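You operate a simulated robot arm through the tools that you are given. There is no shell and no other tool.

You run a simulated two-armed robot. Do the job below in one go: nothing can be reset, and whatever is moved stays where it is left.

Task
Pick up the purple case with one hand, pass it to the other hand and put it on the top of the lockers. Put the white bottle on top of the mug set carton. Fetch the wax block and set it on the ledge of the stock bay. Push the right door of the stock cupboard shut. Switch the stock switch off. Put the small tin that says "caps" from the top of the long table on the ledge of the cook bay and the small tin labelled "cord" on the front of the lamp bench. Close the mirror door. The order is free. Set down upright: purple case, white bottle, wax block.
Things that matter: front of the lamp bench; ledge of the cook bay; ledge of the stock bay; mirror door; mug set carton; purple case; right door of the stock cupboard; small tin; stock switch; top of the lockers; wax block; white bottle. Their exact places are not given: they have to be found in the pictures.

Only the result counts: the job must be done as asked and must still hold three seconds after the hand-in. Knocking over, shifting, dropping, spilling or breaking anything else fails it. A push-on lid holds only when it is set on centred and level and pressed home; a screw cap is set on level and turned clockwise until tight.

Robot
Two 7-joint arms with two-finger grippers on one trunk, on a base that drives. Base frame: it is fixed to the floor where the robot stands at the start and does not move with it; the origin is under the middle of the robot, x ahead of it, y to its left, z up. Lengths are in mm, angles in degrees, forces in N, time in s.
The left shoulder is at the start at [80, 162, 976], the right one opposite. With the tool pointing down near the work surface each hand reaches from about 100 to 720 mm from the robot's upright axis, wherever it stands, measured 20 degrees to its own side. Places, roughly: front of the lamp bench (80x18 cm) [-5260, 2660, 900]; ledge of the cook bay (25x69 cm) [-5020, -3160, 920]; ledge of the stock bay (25x69 cm) [-3440, -3540, 920]; mirror door [-8300, 2400, 1100]; mug set carton [750, -2750, 1000]; purple case [-3750, -500, 500]; right door of the stock cupboard [-3600, -3200, 500]; small tin [-6500, 1750, 1000]; stock switch [-3800, -3300, 1300]; top of the lockers [-1000, -1900, 1500]; wax block [750, -2250, 1000]; white bottle [500, -2250, 1000]. Payload 2.45 kg a hand.
The tool frame of a hand sits at the grasp point between the pads (the TCP): z along the fingers, y along the line on which they close. The tips reach 26 mm beyond it. The gripper opens to 96 mm. The gripper's body begins 69 mm behind the TCP.
Orientation is that of the tool frame in the base frame, as a unit quaternion [x, y, z, w]. With the fingers straight down and closing along the base's y, the tool's x points along the base's -x, its y along +y and its z along -z.

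Tools
- The arms move only by the tool jog_arm. It takes "left_plan", "right_plan" or both (then of equal length, played together; a hand with none holds still); each is a list of rows, each a list of 7 numbers: the shift along the tool's x, y, z in units of 500 mm (1.0 is 500 mm), then the turn, a rotation vector about the tool's x, y, z in units of 120 degrees (1.0 is 120 degrees), then the closure, from 0 (fully open) to 1 (shut). In form: [[x, y, z, ax, ay, az, hand], ...]. A call has 1 to 20 rows; each row is the pose to reach, as a shift and turn from the pose commanded when the call began, along the tool's axes at that moment. A call with a number of a shift or a turn outside -1 to 1 is refused whole. Each row takes 0.2 s and may step no farther than 50 mm and 8.6 degrees from the row before; otherwise, or with a gripper value out of range, the whole call is refused. Where a pose cannot be reached the arm comes as near as it can. A force on the tool above 40 N (or 10 N above the force at the start of the call, whichever is more), or a blocked arm, ends the call early, and 0.2 s more pass. The fingers move at their own pace and stop on an object; they squeeze with about 37 N. The grip force told is the motor's: it shows also when the fingers shut on nothing. Time passes only in rows, and 0.2 s behind the last, so rows that repeat a pose let the fingers close. It gives the time, the measured TCP pose, the force on the tool (base axes), the opening and the grip force at its end, in the units of the frame above (readings bear some noise), with the torque about the TCP (base axes, N m) and any sound that the robot's microphone picked up.
- Cameras (640 x 400 px; columns grow to the right, rows downward): "scene" is now at [240.7, 0.2, 1451.1]; the picture's right is [-0.02, -1.00, 0.00], its down [-0.71, 0.01, -0.70] and it looks along [0.70, -0.01, -0.71] (base axes); focal length 250 px, centre (320, 200). "left" rides on the left gripper at [82, -3, -98] in its tool frame; the picture's right is [0.04, 1.00, 0.00], its down [-0.73, 0.03, -0.68] and it looks along [-0.68, 0.03, 0.73] (tool axes); focal length 256 px, centre (320, 200). "right" rides on the right gripper at [82, 3, -98] in its tool frame; the picture's right is [-0.04, 1.00, 0.00], its down [-0.73, -0.03, -0.68] and it looks along [-0.68, -0.03, 0.73] (tool axes); focal length 256 px, centre (320, 200).
- get_image(camera): a new picture of that camera. No time passes.
- slide_trunk(by): slides the trunk up (or, below 0, down) by that many mm; the arms and the scene camera ride with it, the base frame stays. It gives what a move gives, with no picture.
- roll_base(legs): drives the robot by 1 to 6 legs, each [ahead, left, turn to the left] in mm, mm and degrees, along the robot's own axes; the way and the turn of a leg run together, so that a leg with both is an arc; at most 1500 mm and 180 degrees a leg. The arms and the cameras ride along, it lands a little off, and it stops where it bumps. It gives what a move gives.
- aim_head(pan, tilt): turns the head with the scene camera to pan (to the left, within 120 degrees either way) and tilt (down, from -29 to 69), counted from straight ahead of the robot. It gives what a move gives.
- pixel_to_xyz(camera, pixels): for up to 12 pixels [column, row] of the newest picture of that camera ("zoom" is the newest enlarged one), the place [x, y, z] in the base frame of the surface seen there, good to about 2 mm. No time passes.
- zoom(camera, box): a new picture of the part [left, top, right, bottom] of that camera's present view, enlarged. No time passes.
- finish_job(): hands the job in; it is judged then, once.

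Leave the grippers open and the arms clear of the work at the hand-in unless told otherwise.

The tools are called after "Request:" as name(argument=value, ...) on one line, values as JSON. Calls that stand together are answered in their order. jog_arm: Moves the arms, as the interface text tells. Its arguments: {"type":"object","properties":{"left_plan":{"type":"array","items":{"type":"array","items":{"type":"number"}}},"right_plan":{"type":"array","items":{"type":"array","items":{"type":"number"}}}},"required":[]} The other tools are called the same way: slide_trunk (by) slides the trunk up or down; roll_base (legs) drives the base; aim_head (pan, tilt) turns the head that bears the scene camera; get_image (camera) takes a picture; pixel_to_xyz (camera, pixels) gives the place of the surface under pixels of a picture; zoom (camera, box) takes an enlarged picture of a part of a camera's view; finish_job () hands the job in.

At the start:

```text
time_s: 0.0
left_ee_pos: [409.5, 193.0, 624.2]
left_tcp_rot: [0.001, 1.0, 0.001, -0.001]
left_ft_force: [-0.2, -0.2, -0.2]
left_wrist_torque: [-0.01, 0.01, 0.06]
left_width: 95.9
left_gripper_force: 0.0
right_ee_pos: [492.0, -173.4, 677.9]
right_tcp_rot: [0.0, 1.0, 0.001, -0.001]
right_ft_force: [0.4, 0.1, 0.5]
right_wrist_torque: [0.0, 0.0, 0.01]
right_width: 95.9
right_gripper_force: 0.1
trunk travel left (down, up): [-150.0, 417.0]
robot x, y, heading: [-1.6, -0.0, -0.1]
head pan, tilt: [-1.1, 45.2]
```

scene: 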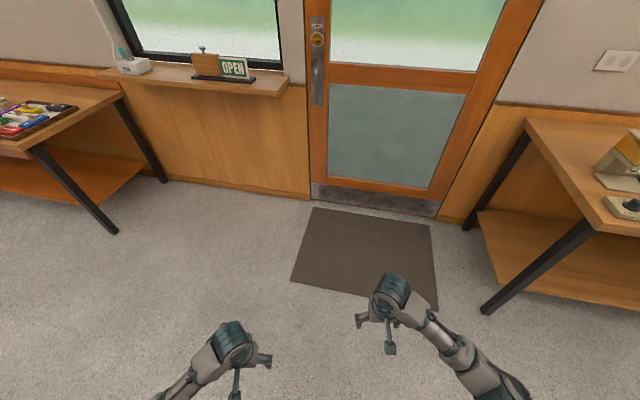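
right: 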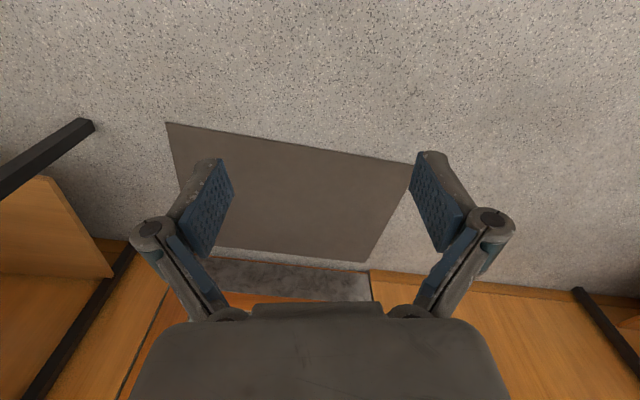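
left: 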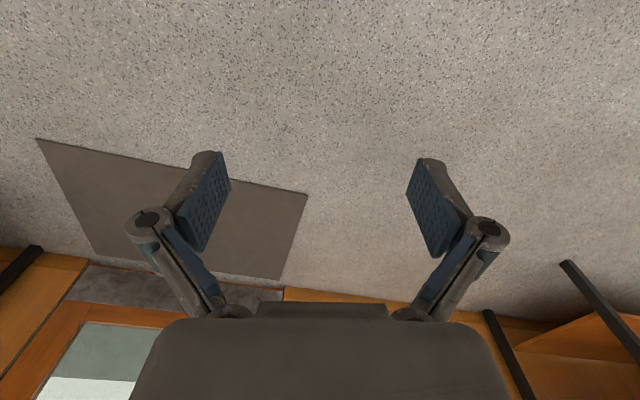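

I see the shop's front door ahead, and tables left and right. First I look around with the head to learn the layout.

Request:
aim_head(pan=-60, tilt=20)

Request:
get_image(camera="scene")

Request:
aim_head(pan=-115, tilt=15)

Request:
get_image(camera="scene")

Request:
aim_head(pan=60, tilt=20)

Request:
get_image(camera="scene")

Request:
aim_head(pan=115, tilt=15)

Request:
get_image(camera="scene")

```text
time_s: 1.3
left_ee_pos: [406.7, 193.6, 626.3]
left_tcp_rot: [0.0, 1.0, 0.0, 0.001]
left_ft_force: [0.3, -0.4, 0.0]
left_wrist_torque: [0.0, 0.01, -0.01]
left_width: 95.8
left_gripper_force: 0.0
right_ee_pos: [489.7, -173.2, 680.4]
right_tcp_rot: [0.0, 1.0, 0.001, 0.003]
right_ft_force: [-0.5, 0.6, 0.5]
right_wrist_torque: [-0.01, 0.02, 0.02]
right_width: 95.7
right_gripper_force: 0.1
trunk travel left (down, up): [-150.0, 417.0]
robot x, y, heading: [2.0, 4.8, -0.0]
head pan, tilt: [-60.0, 20.0]
```

```text
taken
```

scene: 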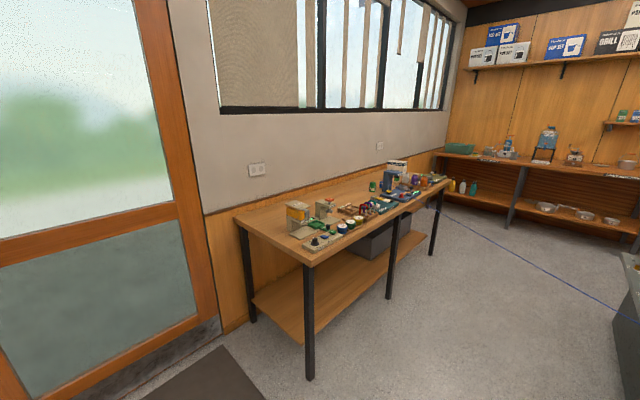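

```text
time_s: 2.5
left_ee_pos: [407.1, 192.5, 626.2]
left_tcp_rot: [0.0, 1.0, 0.0, 0.001]
left_ft_force: [1.3, 0.0, 0.2]
left_wrist_torque: [0.0, -0.01, -0.01]
left_width: 95.7
left_gripper_force: 0.1
right_ee_pos: [489.4, -174.3, 679.0]
right_tcp_rot: [-0.001, 1.0, 0.0, 0.001]
right_ft_force: [0.1, 0.3, 0.5]
right_wrist_torque: [-0.03, 0.0, -0.03]
right_width: 96.0
right_gripper_force: 0.1
trunk travel left (down, up): [-150.0, 417.0]
robot x, y, heading: [-2.9, -0.4, 0.2]
head pan, tilt: [-115.0, 15.0]
```

```text
taken
```

scene: 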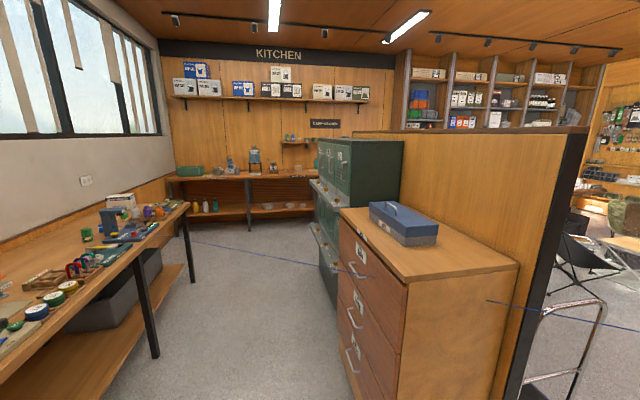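

```text
time_s: 5.2
left_ee_pos: [405.2, 193.4, 626.2]
left_tcp_rot: [0.0, 1.0, 0.0, 0.002]
left_ft_force: [0.0, -0.7, -0.7]
left_wrist_torque: [0.01, -0.01, 0.0]
left_width: 96.2
left_gripper_force: 0.1
right_ee_pos: [490.7, -172.1, 679.5]
right_tcp_rot: [-0.001, 1.0, 0.0, 0.002]
right_ft_force: [0.0, -0.2, -0.2]
right_wrist_torque: [-0.02, 0.0, 0.01]
right_width: 96.1
right_gripper_force: 0.1
trunk travel left (down, up): [-150.0, 417.0]
robot x, y, heading: [2.7, -0.4, -0.1]
head pan, tilt: [60.0, 20.0]
```

```text
taken
```

scene: 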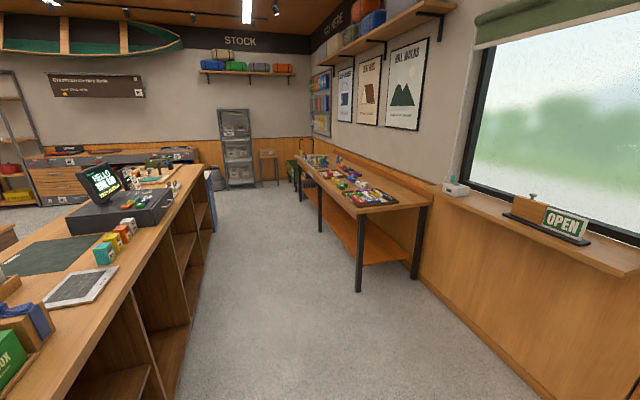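

```text
time_s: 6.4
left_ee_pos: [406.8, 192.9, 625.7]
left_tcp_rot: [0.0, 1.0, 0.0, 0.002]
left_ft_force: [-0.1, 0.1, 0.0]
left_wrist_torque: [-0.01, 0.02, 0.0]
left_width: 96.2
left_gripper_force: 0.1
right_ee_pos: [489.3, -173.7, 678.9]
right_tcp_rot: [0.0, 1.0, 0.0, 0.002]
right_ft_force: [1.2, 0.9, -0.1]
right_wrist_torque: [0.02, -0.01, -0.02]
right_width: 96.0
right_gripper_force: 0.1
trunk travel left (down, up): [-150.0, 417.0]
robot x, y, heading: [-2.0, 4.1, 0.0]
head pan, tilt: [115.0, 15.0]
```

```text
taken
```

scene: 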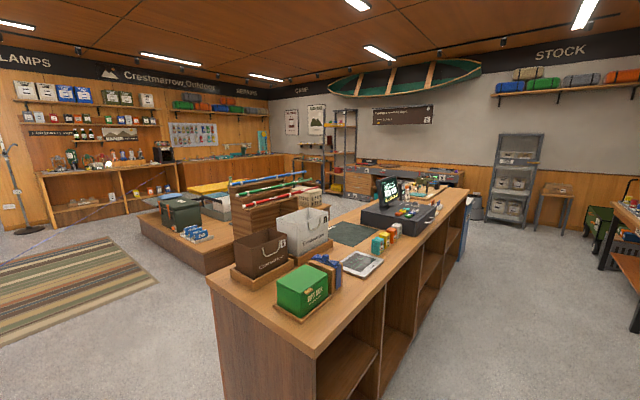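

A large shop. There is a blue line crossing the kitchen view. I look right-rear again and measure spots on it and on the furniture.

Request:
aim_head(pan=-115, tilt=15)

Request:
get_image(camera="scene")

Request:
pixel_to_xyz(camera="scene", pixels=[[240, 250], [487, 300], [600, 322], [370, 250], [398, 216], [350, 160], [400, 225], [135, 240], [60, 290], [270, 180], [560, 150], [530, 390]])

Request:
zoom(camera="scene", box=[160, 180, 400, 330])

Request:
zoom(camera="scene", box=[400, 200, 640, 400])

Request:
zoom(camera="scene", box=[0, 180, 200, 340])

```text
time_s: 9.7
left_ee_pos: [406.3, 193.1, 626.6]
left_tcp_rot: [0.0, 1.0, 0.0, 0.002]
left_ft_force: [0.2, 0.8, -0.7]
left_wrist_torque: [-0.01, 0.01, 0.0]
left_width: 96.1
left_gripper_force: 0.1
right_ee_pos: [489.6, -173.8, 679.7]
right_tcp_rot: [0.001, 1.0, 0.0, 0.002]
right_ft_force: [0.4, -0.4, -0.3]
right_wrist_torque: [0.0, -0.04, -0.01]
right_width: 96.1
right_gripper_force: 0.1
trunk travel left (down, up): [-150.0, 417.0]
robot x, y, heading: [-0.4, 0.3, 0.0]
head pan, tilt: [-115.0, 15.0]
```

```text
taken
```

scene: 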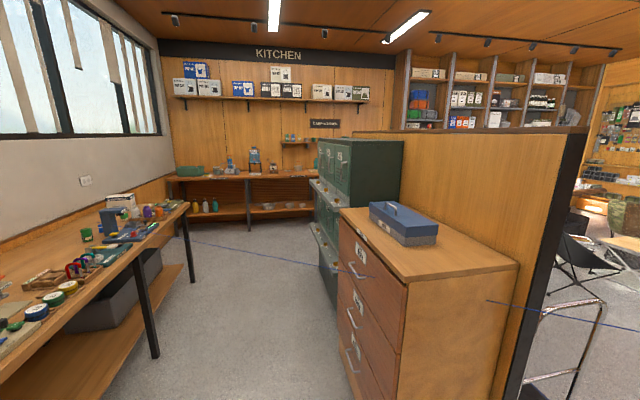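

```text
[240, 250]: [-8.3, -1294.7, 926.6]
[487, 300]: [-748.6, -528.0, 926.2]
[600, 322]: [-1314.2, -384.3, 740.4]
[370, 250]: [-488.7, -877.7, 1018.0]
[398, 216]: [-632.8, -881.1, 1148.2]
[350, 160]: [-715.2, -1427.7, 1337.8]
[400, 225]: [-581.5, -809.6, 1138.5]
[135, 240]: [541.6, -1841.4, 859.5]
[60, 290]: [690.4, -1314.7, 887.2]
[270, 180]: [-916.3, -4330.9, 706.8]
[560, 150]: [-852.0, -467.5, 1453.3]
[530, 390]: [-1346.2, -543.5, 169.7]
```

```text
2.67 times, centred on (280, 255) of scene
```

zoom: 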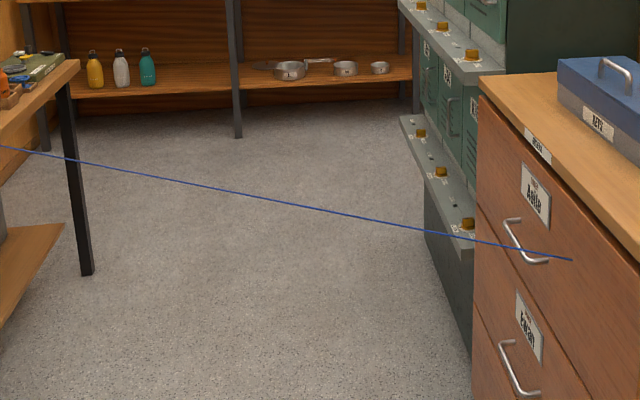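

```text
2.00 times, centred on (520, 300) of scene
```

zoom: 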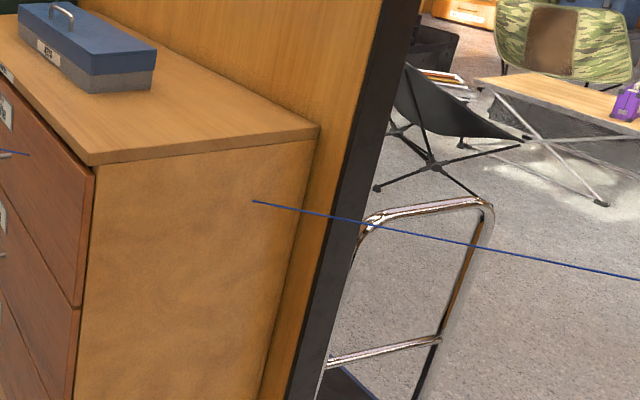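

```text
2.50 times, centred on (100, 260) of scene
```

zoom: 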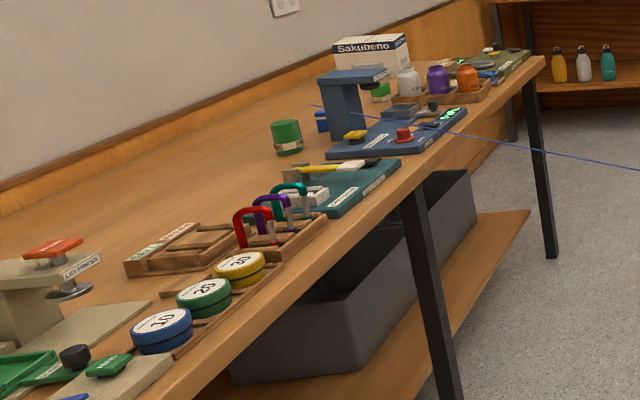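

The blue line seems to float at a height of about 926 mm. I measure more of its points and see where it starts and ends.

Request:
pixel_to_xyz(camera="scene", pixels=[[200, 242], [220, 246], [280, 258], [320, 264], [340, 268], [345, 270], [372, 277], [500, 302], [520, 306], [560, 315], [580, 318], [620, 327]])

Request:
zoom(camera="scene", box=[80, 180, 200, 255])

Request:
aim_head(pan=-120, tilt=45)

Request:
get_image(camera="scene")

Request:
aim_head(pan=120, tilt=20)

Request:
get_image(camera="scene")

Request:
zoom(camera="scene", box=[0, 80, 240, 230])

```text
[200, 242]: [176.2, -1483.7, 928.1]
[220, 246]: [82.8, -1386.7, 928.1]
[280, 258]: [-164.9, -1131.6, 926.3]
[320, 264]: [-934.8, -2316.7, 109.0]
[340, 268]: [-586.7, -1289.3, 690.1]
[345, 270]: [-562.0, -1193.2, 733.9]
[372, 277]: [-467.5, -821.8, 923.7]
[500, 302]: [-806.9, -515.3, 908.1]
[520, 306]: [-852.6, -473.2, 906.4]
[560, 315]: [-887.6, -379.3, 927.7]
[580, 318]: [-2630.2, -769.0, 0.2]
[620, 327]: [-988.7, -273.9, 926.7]
```

```text
5.33 times, centred on (140, 218) of scene
```

zoom: 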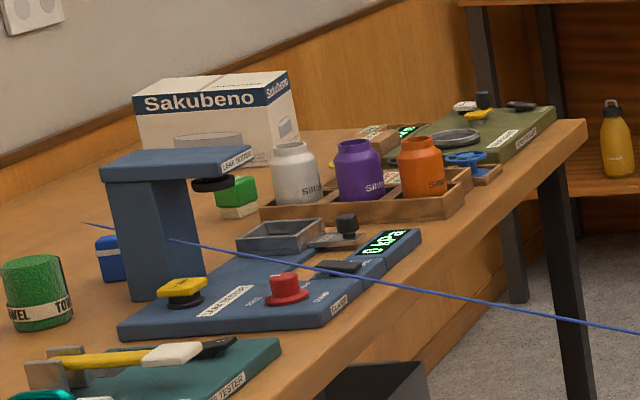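

```text
time_s: 10.6
left_ee_pos: [407.1, 193.2, 626.0]
left_tcp_rot: [0.0, 1.0, 0.0, 0.002]
left_ft_force: [0.3, 0.0, -0.2]
left_wrist_torque: [-0.05, 0.04, 0.02]
left_width: 95.9
left_gripper_force: 0.0
right_ee_pos: [489.1, -173.9, 681.5]
right_tcp_rot: [-0.001, 1.0, 0.0, 0.002]
right_ft_force: [0.3, -0.1, -0.3]
right_wrist_torque: [0.02, 0.0, 0.01]
right_width: 96.2
right_gripper_force: 0.0
trunk travel left (down, up): [-150.0, 417.0]
robot x, y, heading: [1.1, 0.3, 0.1]
head pan, tilt: [-120.0, 45.0]
```

```text
taken
```

scene: 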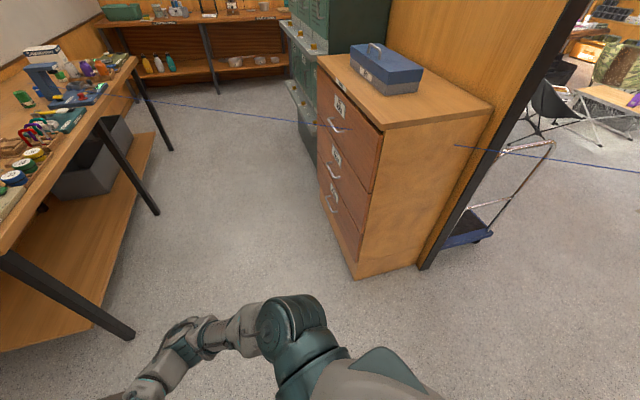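

```text
time_s: 14.0
left_ee_pos: [405.2, 193.0, 625.5]
left_tcp_rot: [0.0, 1.0, 0.0, 0.002]
left_ft_force: [0.3, -0.1, -0.4]
left_wrist_torque: [0.01, 0.02, -0.05]
left_width: 96.1
left_gripper_force: 0.1
right_ee_pos: [489.3, -173.8, 680.3]
right_tcp_rot: [0.0, 1.0, 0.0, 0.001]
right_ft_force: [-0.7, 0.7, 0.1]
right_wrist_torque: [0.0, -0.01, 0.04]
right_width: 96.1
right_gripper_force: 0.0
trunk travel left (down, up): [-150.0, 417.0]
robot x, y, heading: [2.9, 4.3, 0.0]
head pan, tilt: [120.0, 20.0]
```

```text
taken
```

scene: 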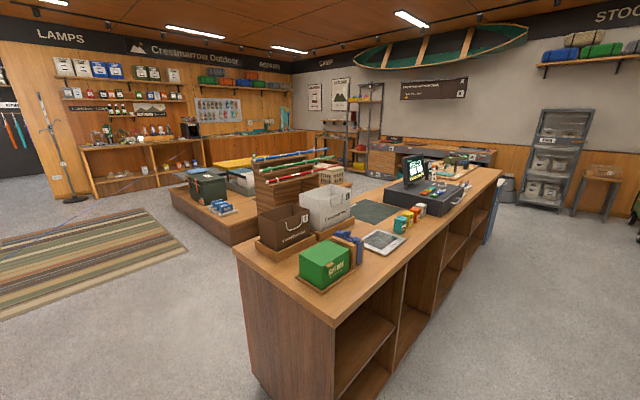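

```text
2.67 times, centred on (120, 155) of scene
```

zoom: 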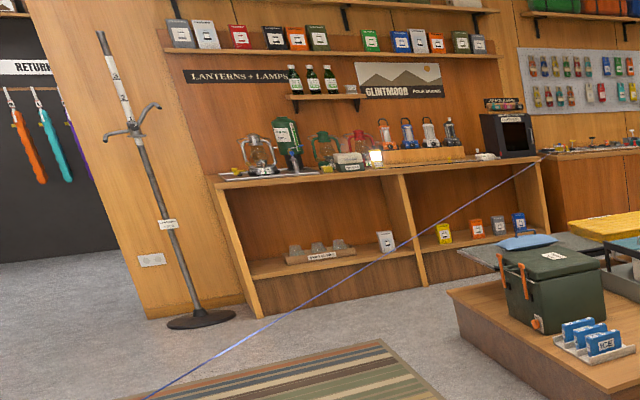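

The line runs straight across the whole shop at one height and passes through the chest and the partition, so it looks like a beam. I will watch for bumps when I cross it. Now I pull both hands back and lift the trunk a little for better views and safe driving.

Request:
jog_arm(left_plan=[[0.06, 0, -0.05, 0, 0, 0, 0], [0.12, 0, -0.1, 0, 0, 0, 0], [0.18, 0, -0.15, 0, 0, 0, 0], [0.21, 0, -0.2, 0, 0, 0, 0], [0.21, 0, -0.25, 0, 0, 0, 0], [0.21, 0, -0.3, 0, 0, 0, 0]], right_plan=[[0.07, 0, -0.03, 0, 0, 0, 0], [0.14, 0, -0.06, 0, 0, 0, 0], [0.21, 0, -0.09, 0, 0, 0, 0], [0.28, 0, -0.12, 0, 0, 0, 0], [0.34, 0, -0.15, 0, 0, 0, 0], [0.38, 0, -0.19, 0, 0, 0, 0]])

Request:
aim_head(pan=0, tilt=69)

Request:
get_image(camera="scene")

```text
time_s: 15.4
left_ee_pos: [336.4, 188.3, 777.8]
left_tcp_rot: [0.0, 1.0, 0.0, 0.002]
left_ft_force: [0.1, -0.3, 0.3]
left_wrist_torque: [0.02, -0.01, 0.0]
left_width: 96.4
left_gripper_force: 0.1
left hand out of reach, approached as far as the arm can: row 3, 4, 5, 6
right_ee_pos: [329.9, -161.7, 776.8]
right_tcp_rot: [0.001, 1.0, 0.0, 0.001]
right_ft_force: [0.2, -0.5, 0.9]
right_wrist_torque: [0.0, -0.01, -0.04]
right_width: 95.9
right_gripper_force: 0.1
right hand out of reach, approached as far as the arm can: row 5, 6
trunk travel left (down, up): [-150.0, 417.0]
robot x, y, heading: [1.7, -6.1, -0.1]
head pan, tilt: [120.0, 20.0]
```

```text
time_s: 17.4
left_ee_pos: [337.5, 188.3, 776.5]
left_tcp_rot: [0.0, 1.0, -0.001, 0.001]
left_ft_force: [0.1, -0.8, -0.4]
left_wrist_torque: [0.01, -0.02, 0.01]
left_width: 95.9
left_gripper_force: 0.1
right_ee_pos: [330.5, -161.9, 776.8]
right_tcp_rot: [0.001, 1.0, -0.001, 0.0]
right_ft_force: [0.6, 0.0, 0.3]
right_wrist_torque: [-0.03, 0.01, -0.01]
right_width: 96.2
right_gripper_force: 0.1
trunk travel left (down, up): [-150.0, 417.0]
robot x, y, heading: [-2.6, -0.9, -0.2]
head pan, tilt: [0.0, 68.8]
```

```text
taken
```

scene: 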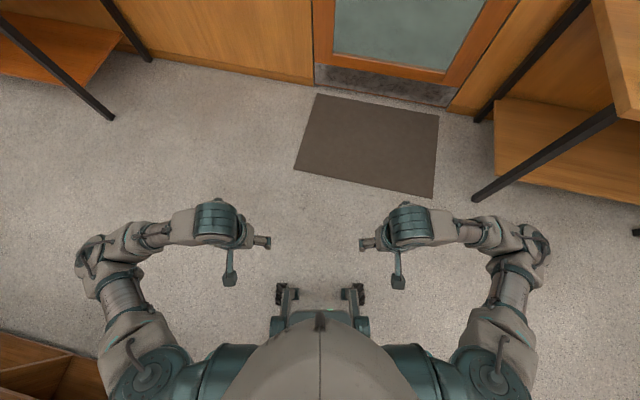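

I see the base's front with its two wheels below and the elbows sticking out. I measure their extent.

Request:
pixel_to_xyz(camera="scene", pixels=[[280, 292], [362, 292], [320, 320], [84, 256], [545, 245], [130, 370], [215, 215], [400, 215], [475, 198], [640, 110]])

Request:
slide_trunk(by=250)

Request:
aim_head(pan=-75, tilt=30)

Request:
get_image(camera="scene")

Request:
pixel_to_xyz(camera="scene", pixels=[[320, 200], [320, 300], [200, 300], [400, 200], [500, 200], [450, 150]])

```text
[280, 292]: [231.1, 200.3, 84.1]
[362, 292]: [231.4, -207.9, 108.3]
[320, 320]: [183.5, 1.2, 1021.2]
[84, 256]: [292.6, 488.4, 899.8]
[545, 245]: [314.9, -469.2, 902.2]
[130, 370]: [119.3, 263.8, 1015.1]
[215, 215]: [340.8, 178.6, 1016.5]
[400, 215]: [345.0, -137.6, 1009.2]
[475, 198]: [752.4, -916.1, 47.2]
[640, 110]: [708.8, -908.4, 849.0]
```

```text
time_s: 20.0
left_ee_pos: [338.8, 186.3, 1025.9]
left_tcp_rot: [0.0, 1.0, 0.0, 0.001]
left_ft_force: [0.1, 0.0, 0.2]
left_wrist_torque: [0.0, 0.05, -0.05]
left_width: 96.0
left_gripper_force: 0.0
right_ee_pos: [331.1, -164.9, 1025.5]
right_tcp_rot: [0.0, 1.0, 0.0, 0.0]
right_ft_force: [0.1, -0.9, 0.7]
right_wrist_torque: [0.01, 0.02, 0.01]
right_width: 96.0
right_gripper_force: 0.1
trunk travel left (down, up): [-400.0, 167.0]
robot x, y, heading: [-1.9, 0.1, -0.1]
head pan, tilt: [0.0, 68.8]
```

```text
time_s: 21.5
left_ee_pos: [337.7, 186.0, 1027.0]
left_tcp_rot: [0.0, 1.0, 0.0, 0.001]
left_ft_force: [0.6, -0.4, -0.3]
left_wrist_torque: [-0.01, 0.0, -0.02]
left_width: 95.7
left_gripper_force: 0.0
right_ee_pos: [332.1, -164.5, 1025.4]
right_tcp_rot: [0.0, 1.0, 0.0, 0.002]
right_ft_force: [0.7, -0.5, 0.4]
right_wrist_torque: [0.03, 0.0, -0.01]
right_width: 95.7
right_gripper_force: 0.0
trunk travel left (down, up): [-400.0, 167.0]
robot x, y, heading: [-1.8, 0.8, -0.1]
head pan, tilt: [-75.0, 30.0]
```

```text
taken
```

scene: 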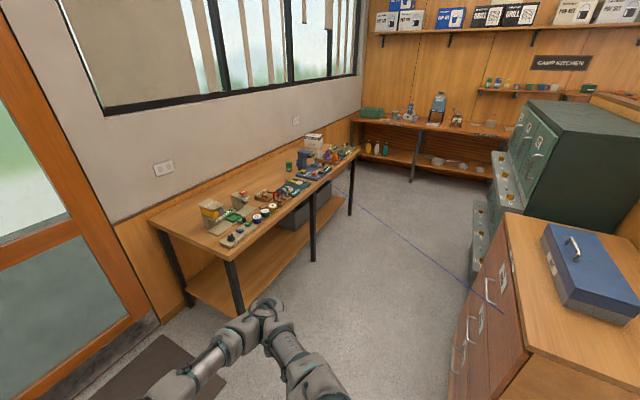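

```text
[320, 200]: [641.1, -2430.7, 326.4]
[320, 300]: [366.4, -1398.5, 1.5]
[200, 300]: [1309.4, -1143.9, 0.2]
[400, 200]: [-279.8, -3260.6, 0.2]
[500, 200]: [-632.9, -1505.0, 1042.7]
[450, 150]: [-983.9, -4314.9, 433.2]
```

The base reaches about 230 mm ahead and 210 mm to each side. Now I measure the table edge and look closer at the things on it.

Request:
zoom(camera="scene", box=[200, 120, 370, 260])

Request:
pixel_to_xyz(camera="scene", pixels=[[232, 260], [290, 211], [340, 166], [310, 262], [241, 314], [152, 224], [480, 210], [475, 280], [505, 290], [446, 300]])

```text
2.86 times, centred on (285, 190) of scene
```

zoom: 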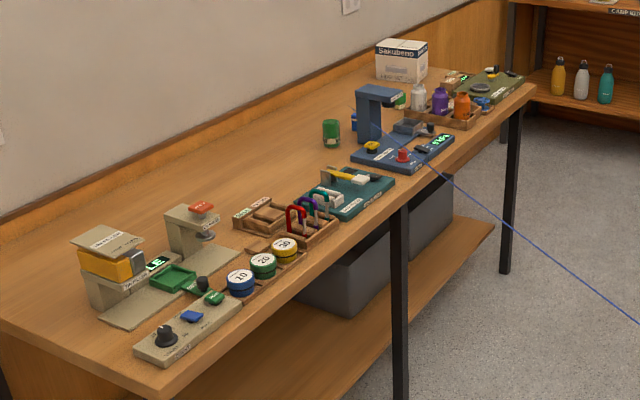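

```text
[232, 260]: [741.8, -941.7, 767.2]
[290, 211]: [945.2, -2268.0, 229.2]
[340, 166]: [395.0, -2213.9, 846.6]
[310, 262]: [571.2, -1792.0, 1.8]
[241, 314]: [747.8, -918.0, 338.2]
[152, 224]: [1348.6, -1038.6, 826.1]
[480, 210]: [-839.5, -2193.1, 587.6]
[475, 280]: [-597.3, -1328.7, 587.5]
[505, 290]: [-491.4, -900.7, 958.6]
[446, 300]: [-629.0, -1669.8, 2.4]
```

I measure the table's front edge and the objects (white bottle at (418,97), Sakubeno box at (402,60) and others) in the zoom.

Request:
pixel_to_xyz(camera="zoom", pixels=[[170, 383], [300, 271], [420, 178], [528, 92], [418, 97], [402, 48], [402, 70], [440, 103], [462, 105], [402, 103], [480, 90], [455, 80]])

Request:
zoom(camera="scene", box=[285, 125, 355, 185])

```text
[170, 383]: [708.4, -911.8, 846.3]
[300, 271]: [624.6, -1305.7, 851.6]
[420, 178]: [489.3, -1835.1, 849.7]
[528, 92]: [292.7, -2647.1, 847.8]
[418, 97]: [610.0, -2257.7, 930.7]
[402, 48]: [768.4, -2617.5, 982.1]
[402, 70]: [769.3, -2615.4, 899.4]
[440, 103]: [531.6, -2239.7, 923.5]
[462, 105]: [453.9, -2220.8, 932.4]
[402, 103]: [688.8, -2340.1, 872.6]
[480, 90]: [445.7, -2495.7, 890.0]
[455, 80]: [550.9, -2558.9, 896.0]
```

```text
6.67 times, centred on (320, 155) of scene
```

zoom: 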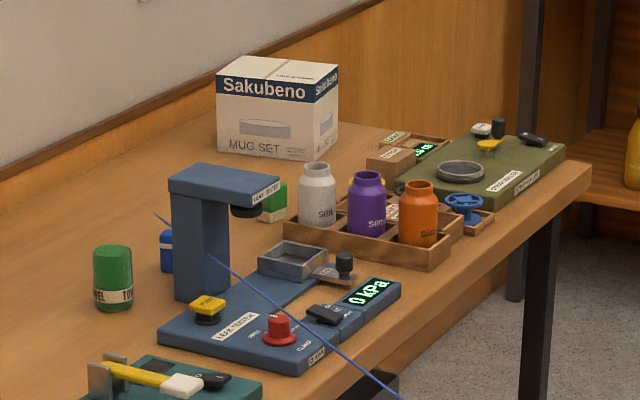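

The table's front edge runs askew (about 13.4° off), its top is at z≈850. I see the "Sakubeno MUG SET" carton at about (770,-2620) and the white bottle at (610,-2258) in a tray behind the purple and orange ones. I turn 13.4° to the right, drive 300 ahead and then move right along the aisle, in small steps to watch for the blue beam.

Request:
roll_base(legs=[[0, 0, -13.4], [280, 0, 0], [0, -1000, 0]])

Request:
get_image(camera="scene")

```text
time_s: 28.9
left_ee_pos: [411.6, -904.2, 1024.6]
left_tcp_rot: [0.123, 0.992, -0.003, 0.0]
left_ft_force: [0.3, 0.7, 0.6]
left_wrist_torque: [-0.05, 0.01, 0.0]
left_width: 96.2
left_gripper_force: 0.0
right_ee_pos: [318.6, -1244.6, 1026.5]
right_tcp_rot: [0.123, 0.992, -0.003, 0.001]
right_ft_force: [-0.7, 0.6, 0.8]
right_wrist_torque: [-0.05, -0.01, 0.01]
right_width: 95.9
right_gripper_force: 0.1
trunk travel left (down, up): [-400.0, 167.0]
robot x, y, heading: [35.9, -1006.2, -14.2]
head pan, tilt: [-75.0, 30.0]
```

```text
taken
```

scene: 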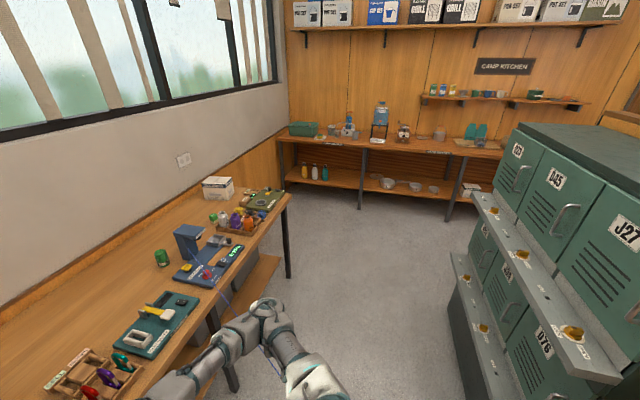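

No bump so far, though the beam is close now (at the robot's right). I carry on to the right in a shorter leg.

Request:
roll_base(legs=[[0, -550, 0]])

Request:
get_image(camera="scene")

Request:
aim_head(pan=-120, tilt=50)

Request:
get_image(camera="scene")

```text
time_s: 32.2
left_ee_pos: [270.7, -1453.8, 1026.1]
left_tcp_rot: [0.124, 0.992, -0.003, 0.001]
left_ft_force: [0.3, 0.3, -0.1]
left_wrist_torque: [-0.01, -0.01, 0.0]
left_width: 96.1
left_gripper_force: 0.0
right_ee_pos: [178.6, -1791.5, 1027.0]
right_tcp_rot: [0.124, 0.992, -0.003, 0.002]
right_ft_force: [0.3, -0.3, 0.3]
right_wrist_torque: [0.01, -0.03, -0.02]
right_width: 95.8
right_gripper_force: 0.0
trunk travel left (down, up): [-400.0, 167.0]
robot x, y, heading: [-102.2, -1559.8, -14.1]
head pan, tilt: [-75.0, 30.0]
```

```text
taken
```

scene: 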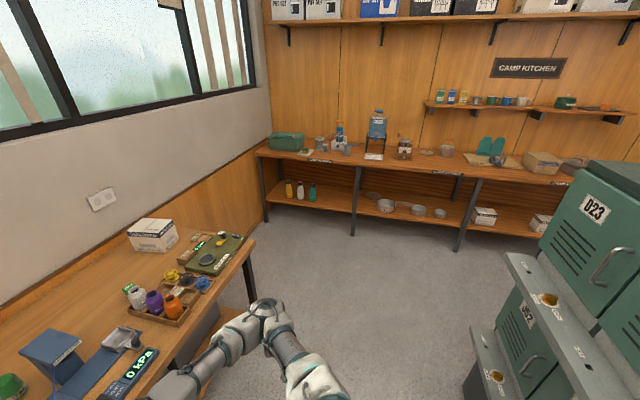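

```text
time_s: 33.3
left_ee_pos: [267.0, -1457.7, 1029.2]
left_tcp_rot: [0.125, 0.992, 0.0, 0.004]
left_ft_force: [0.1, -0.4, 0.4]
left_wrist_torque: [0.0, -0.02, -0.01]
left_width: 96.1
left_gripper_force: 0.1
right_ee_pos: [174.6, -1797.0, 1026.7]
right_tcp_rot: [0.125, 0.992, -0.001, 0.004]
right_ft_force: [-0.1, -0.2, 0.6]
right_wrist_torque: [-0.02, -0.02, 0.02]
right_width: 95.9
right_gripper_force: 0.0
trunk travel left (down, up): [-400.0, 167.0]
robot x, y, heading: [-99.9, -1560.7, -14.4]
head pan, tilt: [-120.0, 50.0]
```

```text
taken
```

scene: 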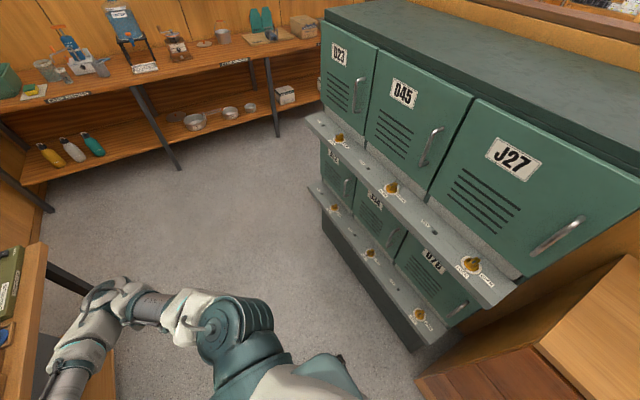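

I crossed the beam without a bump, so it's only light. Now on to the spot before the bottle tray and take a look at the table.

Request:
roll_base(legs=[[0, -580, 0.9], [230, 0, 0]])

Request:
aim_head(pan=-5, tilt=45)

Request:
get_image(camera="scene")

```text
time_s: 37.9
left_ee_pos: [343.9, -2077.7, 1029.7]
left_tcp_rot: [0.113, 0.994, 0.005, 0.005]
left_ft_force: [-0.3, -1.1, -0.1]
left_wrist_torque: [0.13, -0.02, 0.0]
left_width: 95.8
left_gripper_force: 0.1
right_ee_pos: [260.8, -2418.9, 1025.8]
right_tcp_rot: [0.112, 0.994, 0.004, 0.004]
right_ft_force: [-0.1, -2.0, -0.3]
right_wrist_torque: [0.1, 0.0, 0.0]
right_width: 95.9
right_gripper_force: 0.0
trunk travel left (down, up): [-400.0, 167.0]
robot x, y, heading: [-19.2, -2174.1, -12.4]
head pan, tilt: [-120.0, 50.0]
```

```text
time_s: 39.9
left_ee_pos: [344.9, -2070.3, 1029.0]
left_tcp_rot: [0.113, 0.994, 0.001, 0.004]
left_ft_force: [0.5, 0.6, -0.3]
left_wrist_torque: [-0.05, 0.02, -0.02]
left_width: 96.1
left_gripper_force: 0.1
right_ee_pos: [260.4, -2410.9, 1027.1]
right_tcp_rot: [0.112, 0.994, 0.0, 0.005]
right_ft_force: [-0.2, 0.4, -0.1]
right_wrist_torque: [-0.03, 0.0, 0.02]
right_width: 96.0
right_gripper_force: 0.1
trunk travel left (down, up): [-400.0, 167.0]
robot x, y, heading: [-21.1, -2175.3, -12.8]
head pan, tilt: [-5.0, 45.0]
```

```text
taken
```

scene: 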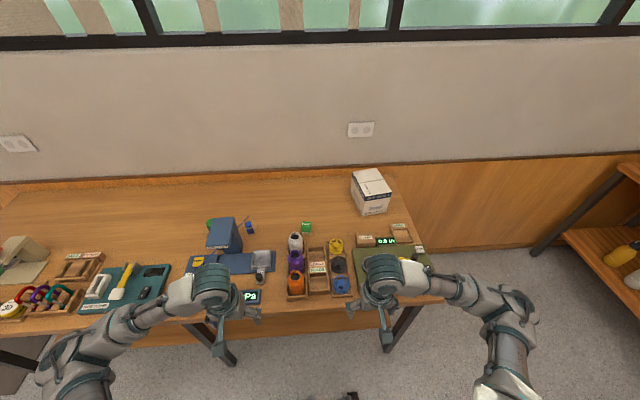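

I zoom in on the bottle tray, the carton and the small things around them.

Request:
zoom(camera="scene", box=[270, 160, 430, 310])

Request:
pixel_to_xyz(camera="zoom", pixels=[[100, 311], [98, 305], [140, 270], [150, 262], [400, 60], [350, 90], [440, 90], [390, 200], [490, 270], [370, 315], [260, 330], [200, 390]])

```text
2.67 times, centred on (350, 235) of scene
```

zoom: 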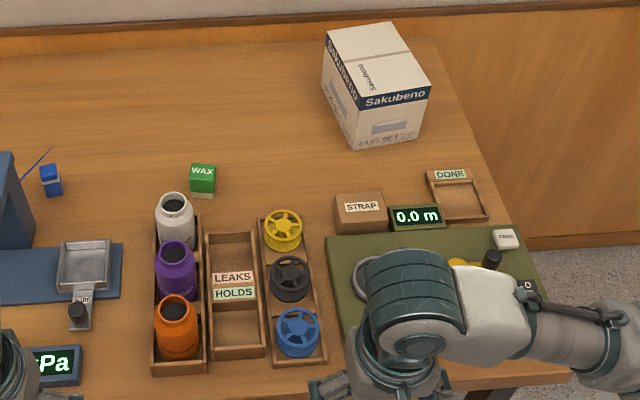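

```text
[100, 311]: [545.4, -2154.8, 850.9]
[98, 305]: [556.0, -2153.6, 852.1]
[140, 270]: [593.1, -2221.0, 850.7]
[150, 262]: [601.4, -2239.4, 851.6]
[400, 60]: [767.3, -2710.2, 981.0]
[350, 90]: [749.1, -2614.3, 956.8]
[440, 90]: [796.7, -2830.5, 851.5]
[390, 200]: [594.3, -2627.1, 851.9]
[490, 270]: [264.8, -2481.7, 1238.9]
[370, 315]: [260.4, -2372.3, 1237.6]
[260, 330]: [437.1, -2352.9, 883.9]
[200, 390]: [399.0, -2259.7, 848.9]
```

The green "WAX" block stands at (203,178) in the zoom, the white open bottle at (174,225). I measure them and the carton's top.

Request:
pixel_to_xyz(camera="zoom", pixels=[[203, 168], [203, 185], [193, 185], [213, 185], [163, 207], [186, 207], [175, 228], [175, 213], [335, 38], [392, 26], [422, 84], [367, 102]])

Request:
zoom(camera="scene", box=[280, 210, 330, 250])

Request:
zoom(camera="scene", box=[345, 160, 400, 220])

```text
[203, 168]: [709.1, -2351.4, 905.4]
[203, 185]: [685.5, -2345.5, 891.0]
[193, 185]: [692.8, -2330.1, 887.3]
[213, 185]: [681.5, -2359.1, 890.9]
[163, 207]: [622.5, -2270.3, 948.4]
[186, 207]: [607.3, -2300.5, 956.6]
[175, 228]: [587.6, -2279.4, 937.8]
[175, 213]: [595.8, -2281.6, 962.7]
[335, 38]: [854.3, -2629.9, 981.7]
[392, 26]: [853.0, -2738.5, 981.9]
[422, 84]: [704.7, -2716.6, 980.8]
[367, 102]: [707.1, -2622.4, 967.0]
```

```text
10.00 times, centred on (305, 230) of scene
```

zoom: 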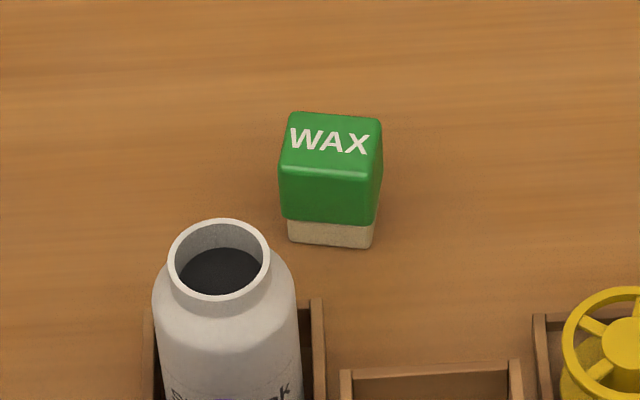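

```text
6.67 times, centred on (372, 190) of scene
```

zoom: 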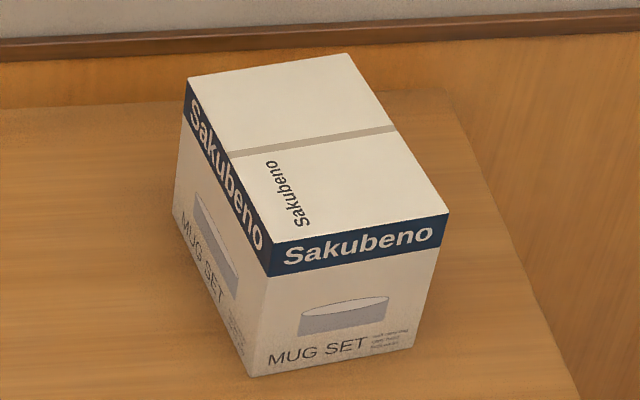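

I measure the carton's top corners in this zoom, then zoom on the bottle again and measure its rim and sides.

Request:
pixel_to_xyz(camera="zoom", pixels=[[194, 86], [344, 62], [438, 211], [278, 237], [315, 148], [258, 372], [410, 342], [180, 215]])

Request:
zoom(camera="scene", box=[280, 210, 340, 300])

Request:
pixel_to_xyz(camera="zoom", pixels=[[205, 102], [245, 102], [224, 110], [228, 145], [190, 145], [262, 145], [220, 180], [270, 55], [255, 90], [285, 90], [272, 60], [272, 100]])

```text
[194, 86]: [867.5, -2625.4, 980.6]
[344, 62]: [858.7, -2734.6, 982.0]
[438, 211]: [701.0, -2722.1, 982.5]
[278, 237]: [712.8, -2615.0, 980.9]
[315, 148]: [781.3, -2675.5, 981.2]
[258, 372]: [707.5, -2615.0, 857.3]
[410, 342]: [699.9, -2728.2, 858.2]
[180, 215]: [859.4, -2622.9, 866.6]
```

```text
4.44 times, centred on (310, 255) of scene
```

zoom: 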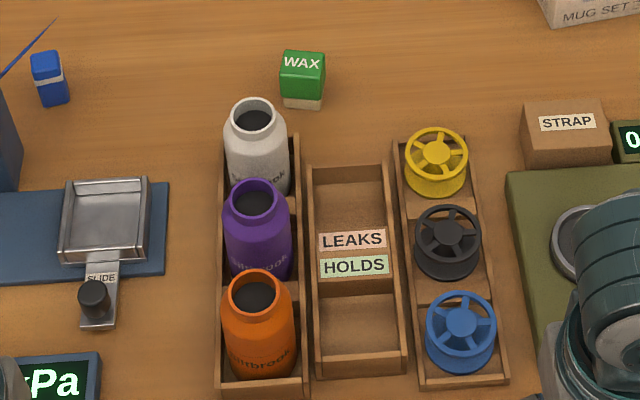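

```text
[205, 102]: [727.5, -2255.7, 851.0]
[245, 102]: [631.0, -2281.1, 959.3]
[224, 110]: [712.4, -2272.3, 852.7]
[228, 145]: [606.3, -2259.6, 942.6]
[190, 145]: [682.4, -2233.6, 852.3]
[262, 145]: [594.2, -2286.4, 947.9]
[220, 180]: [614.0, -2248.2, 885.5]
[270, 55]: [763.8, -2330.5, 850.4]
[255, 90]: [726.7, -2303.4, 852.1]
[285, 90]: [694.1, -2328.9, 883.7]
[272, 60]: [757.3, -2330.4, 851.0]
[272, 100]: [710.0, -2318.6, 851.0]
```

I take correct pixels for the bottle's rim and body, the purple bottle and the wax block.

Request:
pixel_to_xyz(camera="zoom", pixels=[[234, 117], [275, 117], [254, 101], [254, 135], [227, 150], [285, 150], [256, 160], [285, 55], [322, 54], [323, 72], [283, 70], [302, 104]])

Request:
pixel_to_xyz(camera="zoom", pixels=[[234, 200], [276, 200], [254, 183], [255, 218], [222, 150], [293, 150], [217, 250], [299, 160], [303, 80], [283, 90], [322, 90], [302, 88]])

```text
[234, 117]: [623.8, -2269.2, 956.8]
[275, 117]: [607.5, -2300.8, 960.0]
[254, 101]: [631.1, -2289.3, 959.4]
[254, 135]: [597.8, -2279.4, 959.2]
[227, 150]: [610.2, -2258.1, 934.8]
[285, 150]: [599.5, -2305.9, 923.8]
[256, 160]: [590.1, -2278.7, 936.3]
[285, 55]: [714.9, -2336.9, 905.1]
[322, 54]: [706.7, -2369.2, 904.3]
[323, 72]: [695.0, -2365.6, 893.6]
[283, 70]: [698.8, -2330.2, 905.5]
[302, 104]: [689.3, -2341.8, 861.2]
```

```text
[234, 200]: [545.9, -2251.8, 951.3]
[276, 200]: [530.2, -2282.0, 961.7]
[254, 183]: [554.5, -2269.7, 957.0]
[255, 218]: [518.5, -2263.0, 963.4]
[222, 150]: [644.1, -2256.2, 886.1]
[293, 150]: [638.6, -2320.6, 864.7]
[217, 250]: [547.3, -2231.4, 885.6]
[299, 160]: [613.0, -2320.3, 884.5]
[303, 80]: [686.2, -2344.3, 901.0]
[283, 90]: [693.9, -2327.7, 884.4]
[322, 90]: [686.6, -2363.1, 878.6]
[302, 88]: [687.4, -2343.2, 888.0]
```

White bottle: axis near (614,-2284), rim at z≈959. Wax block: centre about (703,-2349), top at 905. Carton top: centre about (781,-2675), z≈981. I raise the trunk a bit for clearance and drive 200 right and 140 nearer to the table.

Request:
slide_trunk(by=60)

Request:
roll_base(legs=[[0, -200, -0.5], [140, 0, 0]])

Request:
aim_head(pan=-5, tilt=55)

Request:
get_image(camera="scene")

```text
time_s: 40.9
left_ee_pos: [344.0, -2068.0, 1087.9]
left_tcp_rot: [0.113, 0.994, 0.0, 0.003]
left_ft_force: [0.3, 0.6, -0.4]
left_wrist_torque: [0.03, -0.02, -0.04]
left_width: 95.9
left_gripper_force: 0.1
right_ee_pos: [260.6, -2409.0, 1086.5]
right_tcp_rot: [0.112, 0.994, -0.001, 0.003]
right_ft_force: [0.1, 0.1, 0.0]
right_wrist_torque: [0.0, -0.01, 0.01]
right_width: 95.7
right_gripper_force: 0.0
trunk travel left (down, up): [-460.0, 107.0]
robot x, y, heading: [-18.2, -2175.1, -13.0]
head pan, tilt: [-5.0, 45.0]
```

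```text
time_s: 43.4
left_ee_pos: [438.0, -2299.1, 1089.2]
left_tcp_rot: [0.118, 0.993, -0.002, 0.006]
left_ft_force: [0.9, -0.6, -0.7]
left_wrist_torque: [0.03, 0.05, 0.0]
left_width: 95.9
left_gripper_force: 0.1
right_ee_pos: [349.9, -2639.6, 1088.2]
right_tcp_rot: [0.115, 0.993, -0.004, 0.004]
right_ft_force: [-0.2, -0.4, -0.2]
right_wrist_torque: [0.0, -0.01, 0.03]
right_width: 95.9
right_gripper_force: 0.0
trunk travel left (down, up): [-460.0, 107.0]
robot x, y, heading: [69.9, -2406.5, -13.3]
head pan, tilt: [-5.0, 45.0]
```

```text
time_s: 44.1
left_ee_pos: [440.0, -2291.9, 1088.1]
left_tcp_rot: [0.117, 0.993, -0.003, 0.005]
left_ft_force: [0.0, -0.2, 0.1]
left_wrist_torque: [0.02, -0.01, -0.04]
left_width: 96.1
left_gripper_force: 0.0
right_ee_pos: [352.9, -2631.2, 1089.0]
right_tcp_rot: [0.117, 0.993, -0.004, 0.004]
right_ft_force: [0.1, 0.6, -0.6]
right_wrist_torque: [-0.02, -0.01, 0.01]
right_width: 96.1
right_gripper_force: 0.1
trunk travel left (down, up): [-460.0, 107.0]
robot x, y, heading: [73.3, -2401.9, -13.3]
head pan, tilt: [-5.0, 55.0]
```

```text
taken
```

scene: 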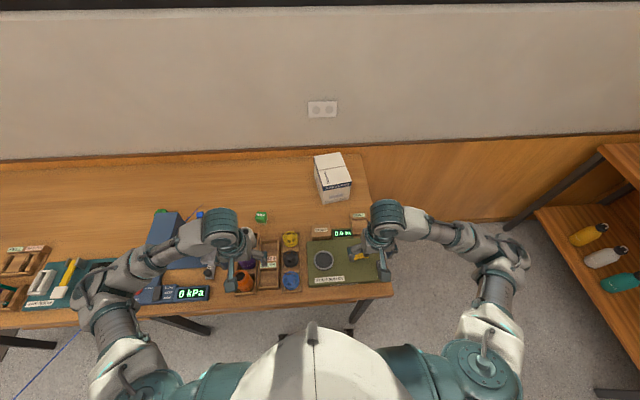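

I stand about 265 mm from the table edge. I check the space under the table edge (legs at (185,322) and (345,330)) to see whether I can get still nearer.

Request:
aim_head(pan=0, tilt=69)

Request:
get_image(camera="scene")

Request:
zoom(camera="scene", box=[100, 200, 420, 400])

Request:
get_image(camera="left")

```text
time_s: 44.9
left_ee_pos: [436.5, -2302.9, 1089.3]
left_tcp_rot: [0.117, 0.993, -0.001, 0.005]
left_ft_force: [0.4, 0.3, 0.7]
left_wrist_torque: [-0.03, 0.01, 0.02]
left_width: 96.1
left_gripper_force: 0.0
right_ee_pos: [350.5, -2642.9, 1088.7]
right_tcp_rot: [0.115, 0.993, 0.001, 0.005]
right_ft_force: [0.8, -0.4, 0.1]
right_wrist_torque: [-0.04, 0.01, -0.01]
right_width: 96.0
right_gripper_force: 0.1
trunk travel left (down, up): [-460.0, 107.0]
robot x, y, heading: [71.6, -2407.6, -13.1]
head pan, tilt: [0.0, 68.8]
```

```text
taken
```

scene: 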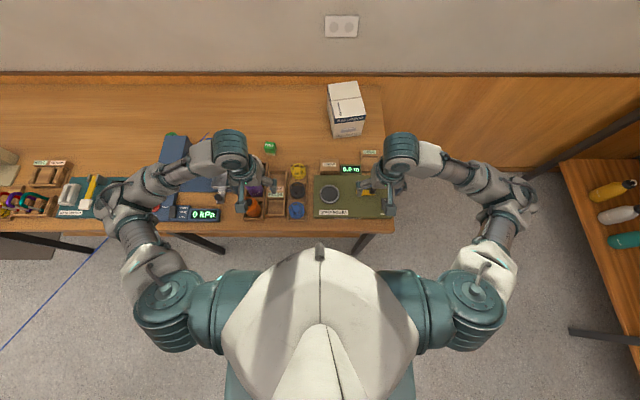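

```text
2.00 times, centred on (260, 300) of scene
```

zoom: 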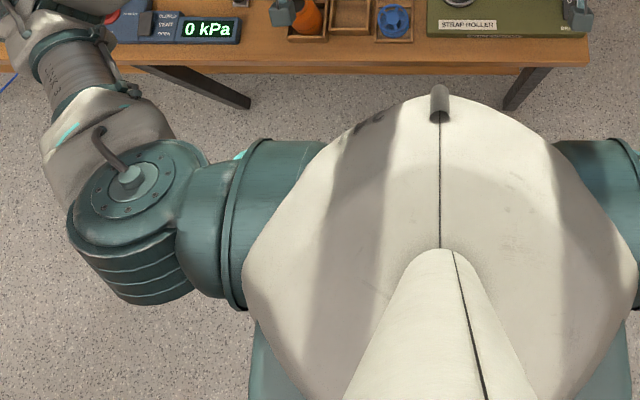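

```text
taken
```

left: 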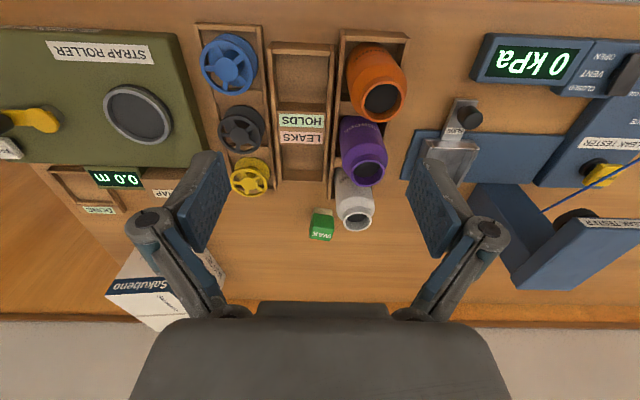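

The wrist camera sees the white bottle at (355,200) and the wax at (322,225). I measure them from this camera to cross-check.

Request:
pixel_to_xyz(camera="left", pixels=[[343, 217], [373, 217], [358, 228], [358, 207], [340, 200], [372, 200], [322, 214], [322, 236], [312, 225], [333, 225], [368, 172], [383, 100]])

Request:
zoom(camera="left", box=[290, 130, 400, 250])

```text
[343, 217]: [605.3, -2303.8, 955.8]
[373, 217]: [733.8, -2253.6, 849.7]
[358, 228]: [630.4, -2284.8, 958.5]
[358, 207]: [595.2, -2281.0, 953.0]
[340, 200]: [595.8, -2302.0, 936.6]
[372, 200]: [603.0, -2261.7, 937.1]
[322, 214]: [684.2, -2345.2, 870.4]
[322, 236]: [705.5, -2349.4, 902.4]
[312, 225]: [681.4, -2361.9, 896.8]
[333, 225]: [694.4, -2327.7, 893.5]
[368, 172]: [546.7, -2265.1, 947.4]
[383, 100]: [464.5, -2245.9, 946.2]
```

```text
3.33 times, centred on (345, 190) of left
```

zoom: 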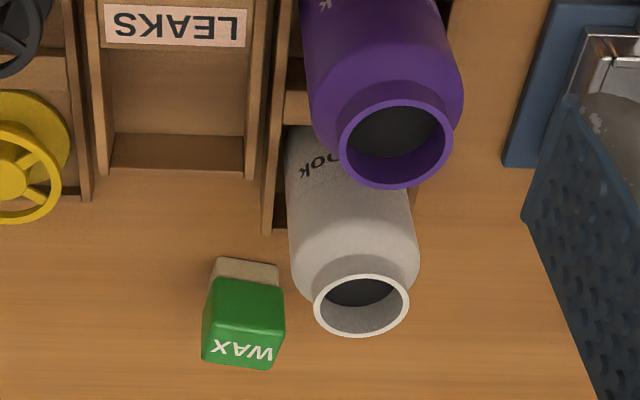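

Both cameras agree: bottle axis about (613,-2283). I move the left hand over the bottle at the present height first.

Request:
jog_arm(left_plan=[[-0.08, 0.03, 0, 0, 0, 0, 0], [-0.16, 0.06, 0, 0, 0, 0, 0], [-0.24, 0.09, 0, 0, 0, 0, 0], [-0.335, 0.12, 0, 0, 0, 0, 0], [-0.335, 0.12, 0.05, 0, 0, 0, 0]])

Request:
get_image(camera="left")

Request:
get_image(camera="scene")

```text
time_s: 46.1
left_ee_pos: [615.2, -2274.9, 1066.2]
left_tcp_rot: [0.117, 0.993, -0.002, 0.005]
left_ft_force: [0.0, 0.3, 0.0]
left_wrist_torque: [-0.06, 0.02, 0.05]
left_width: 96.1
left_gripper_force: 0.2
right_ee_pos: [351.6, -2636.6, 1088.3]
right_tcp_rot: [0.115, 0.993, -0.002, 0.004]
right_ft_force: [0.4, 0.8, -0.5]
right_wrist_torque: [-0.05, 0.0, 0.0]
right_width: 95.7
right_gripper_force: 0.0
trunk travel left (down, up): [-460.0, 107.0]
robot x, y, heading: [75.8, -2403.2, -13.4]
head pan, tilt: [0.0, 68.8]
```

```text
taken
```

left: 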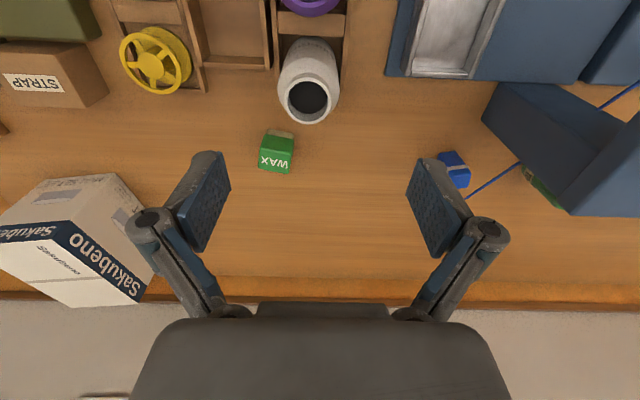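

```text
taken
```

scene: 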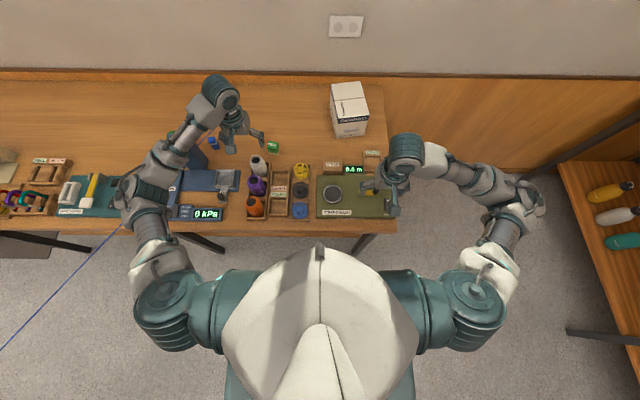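

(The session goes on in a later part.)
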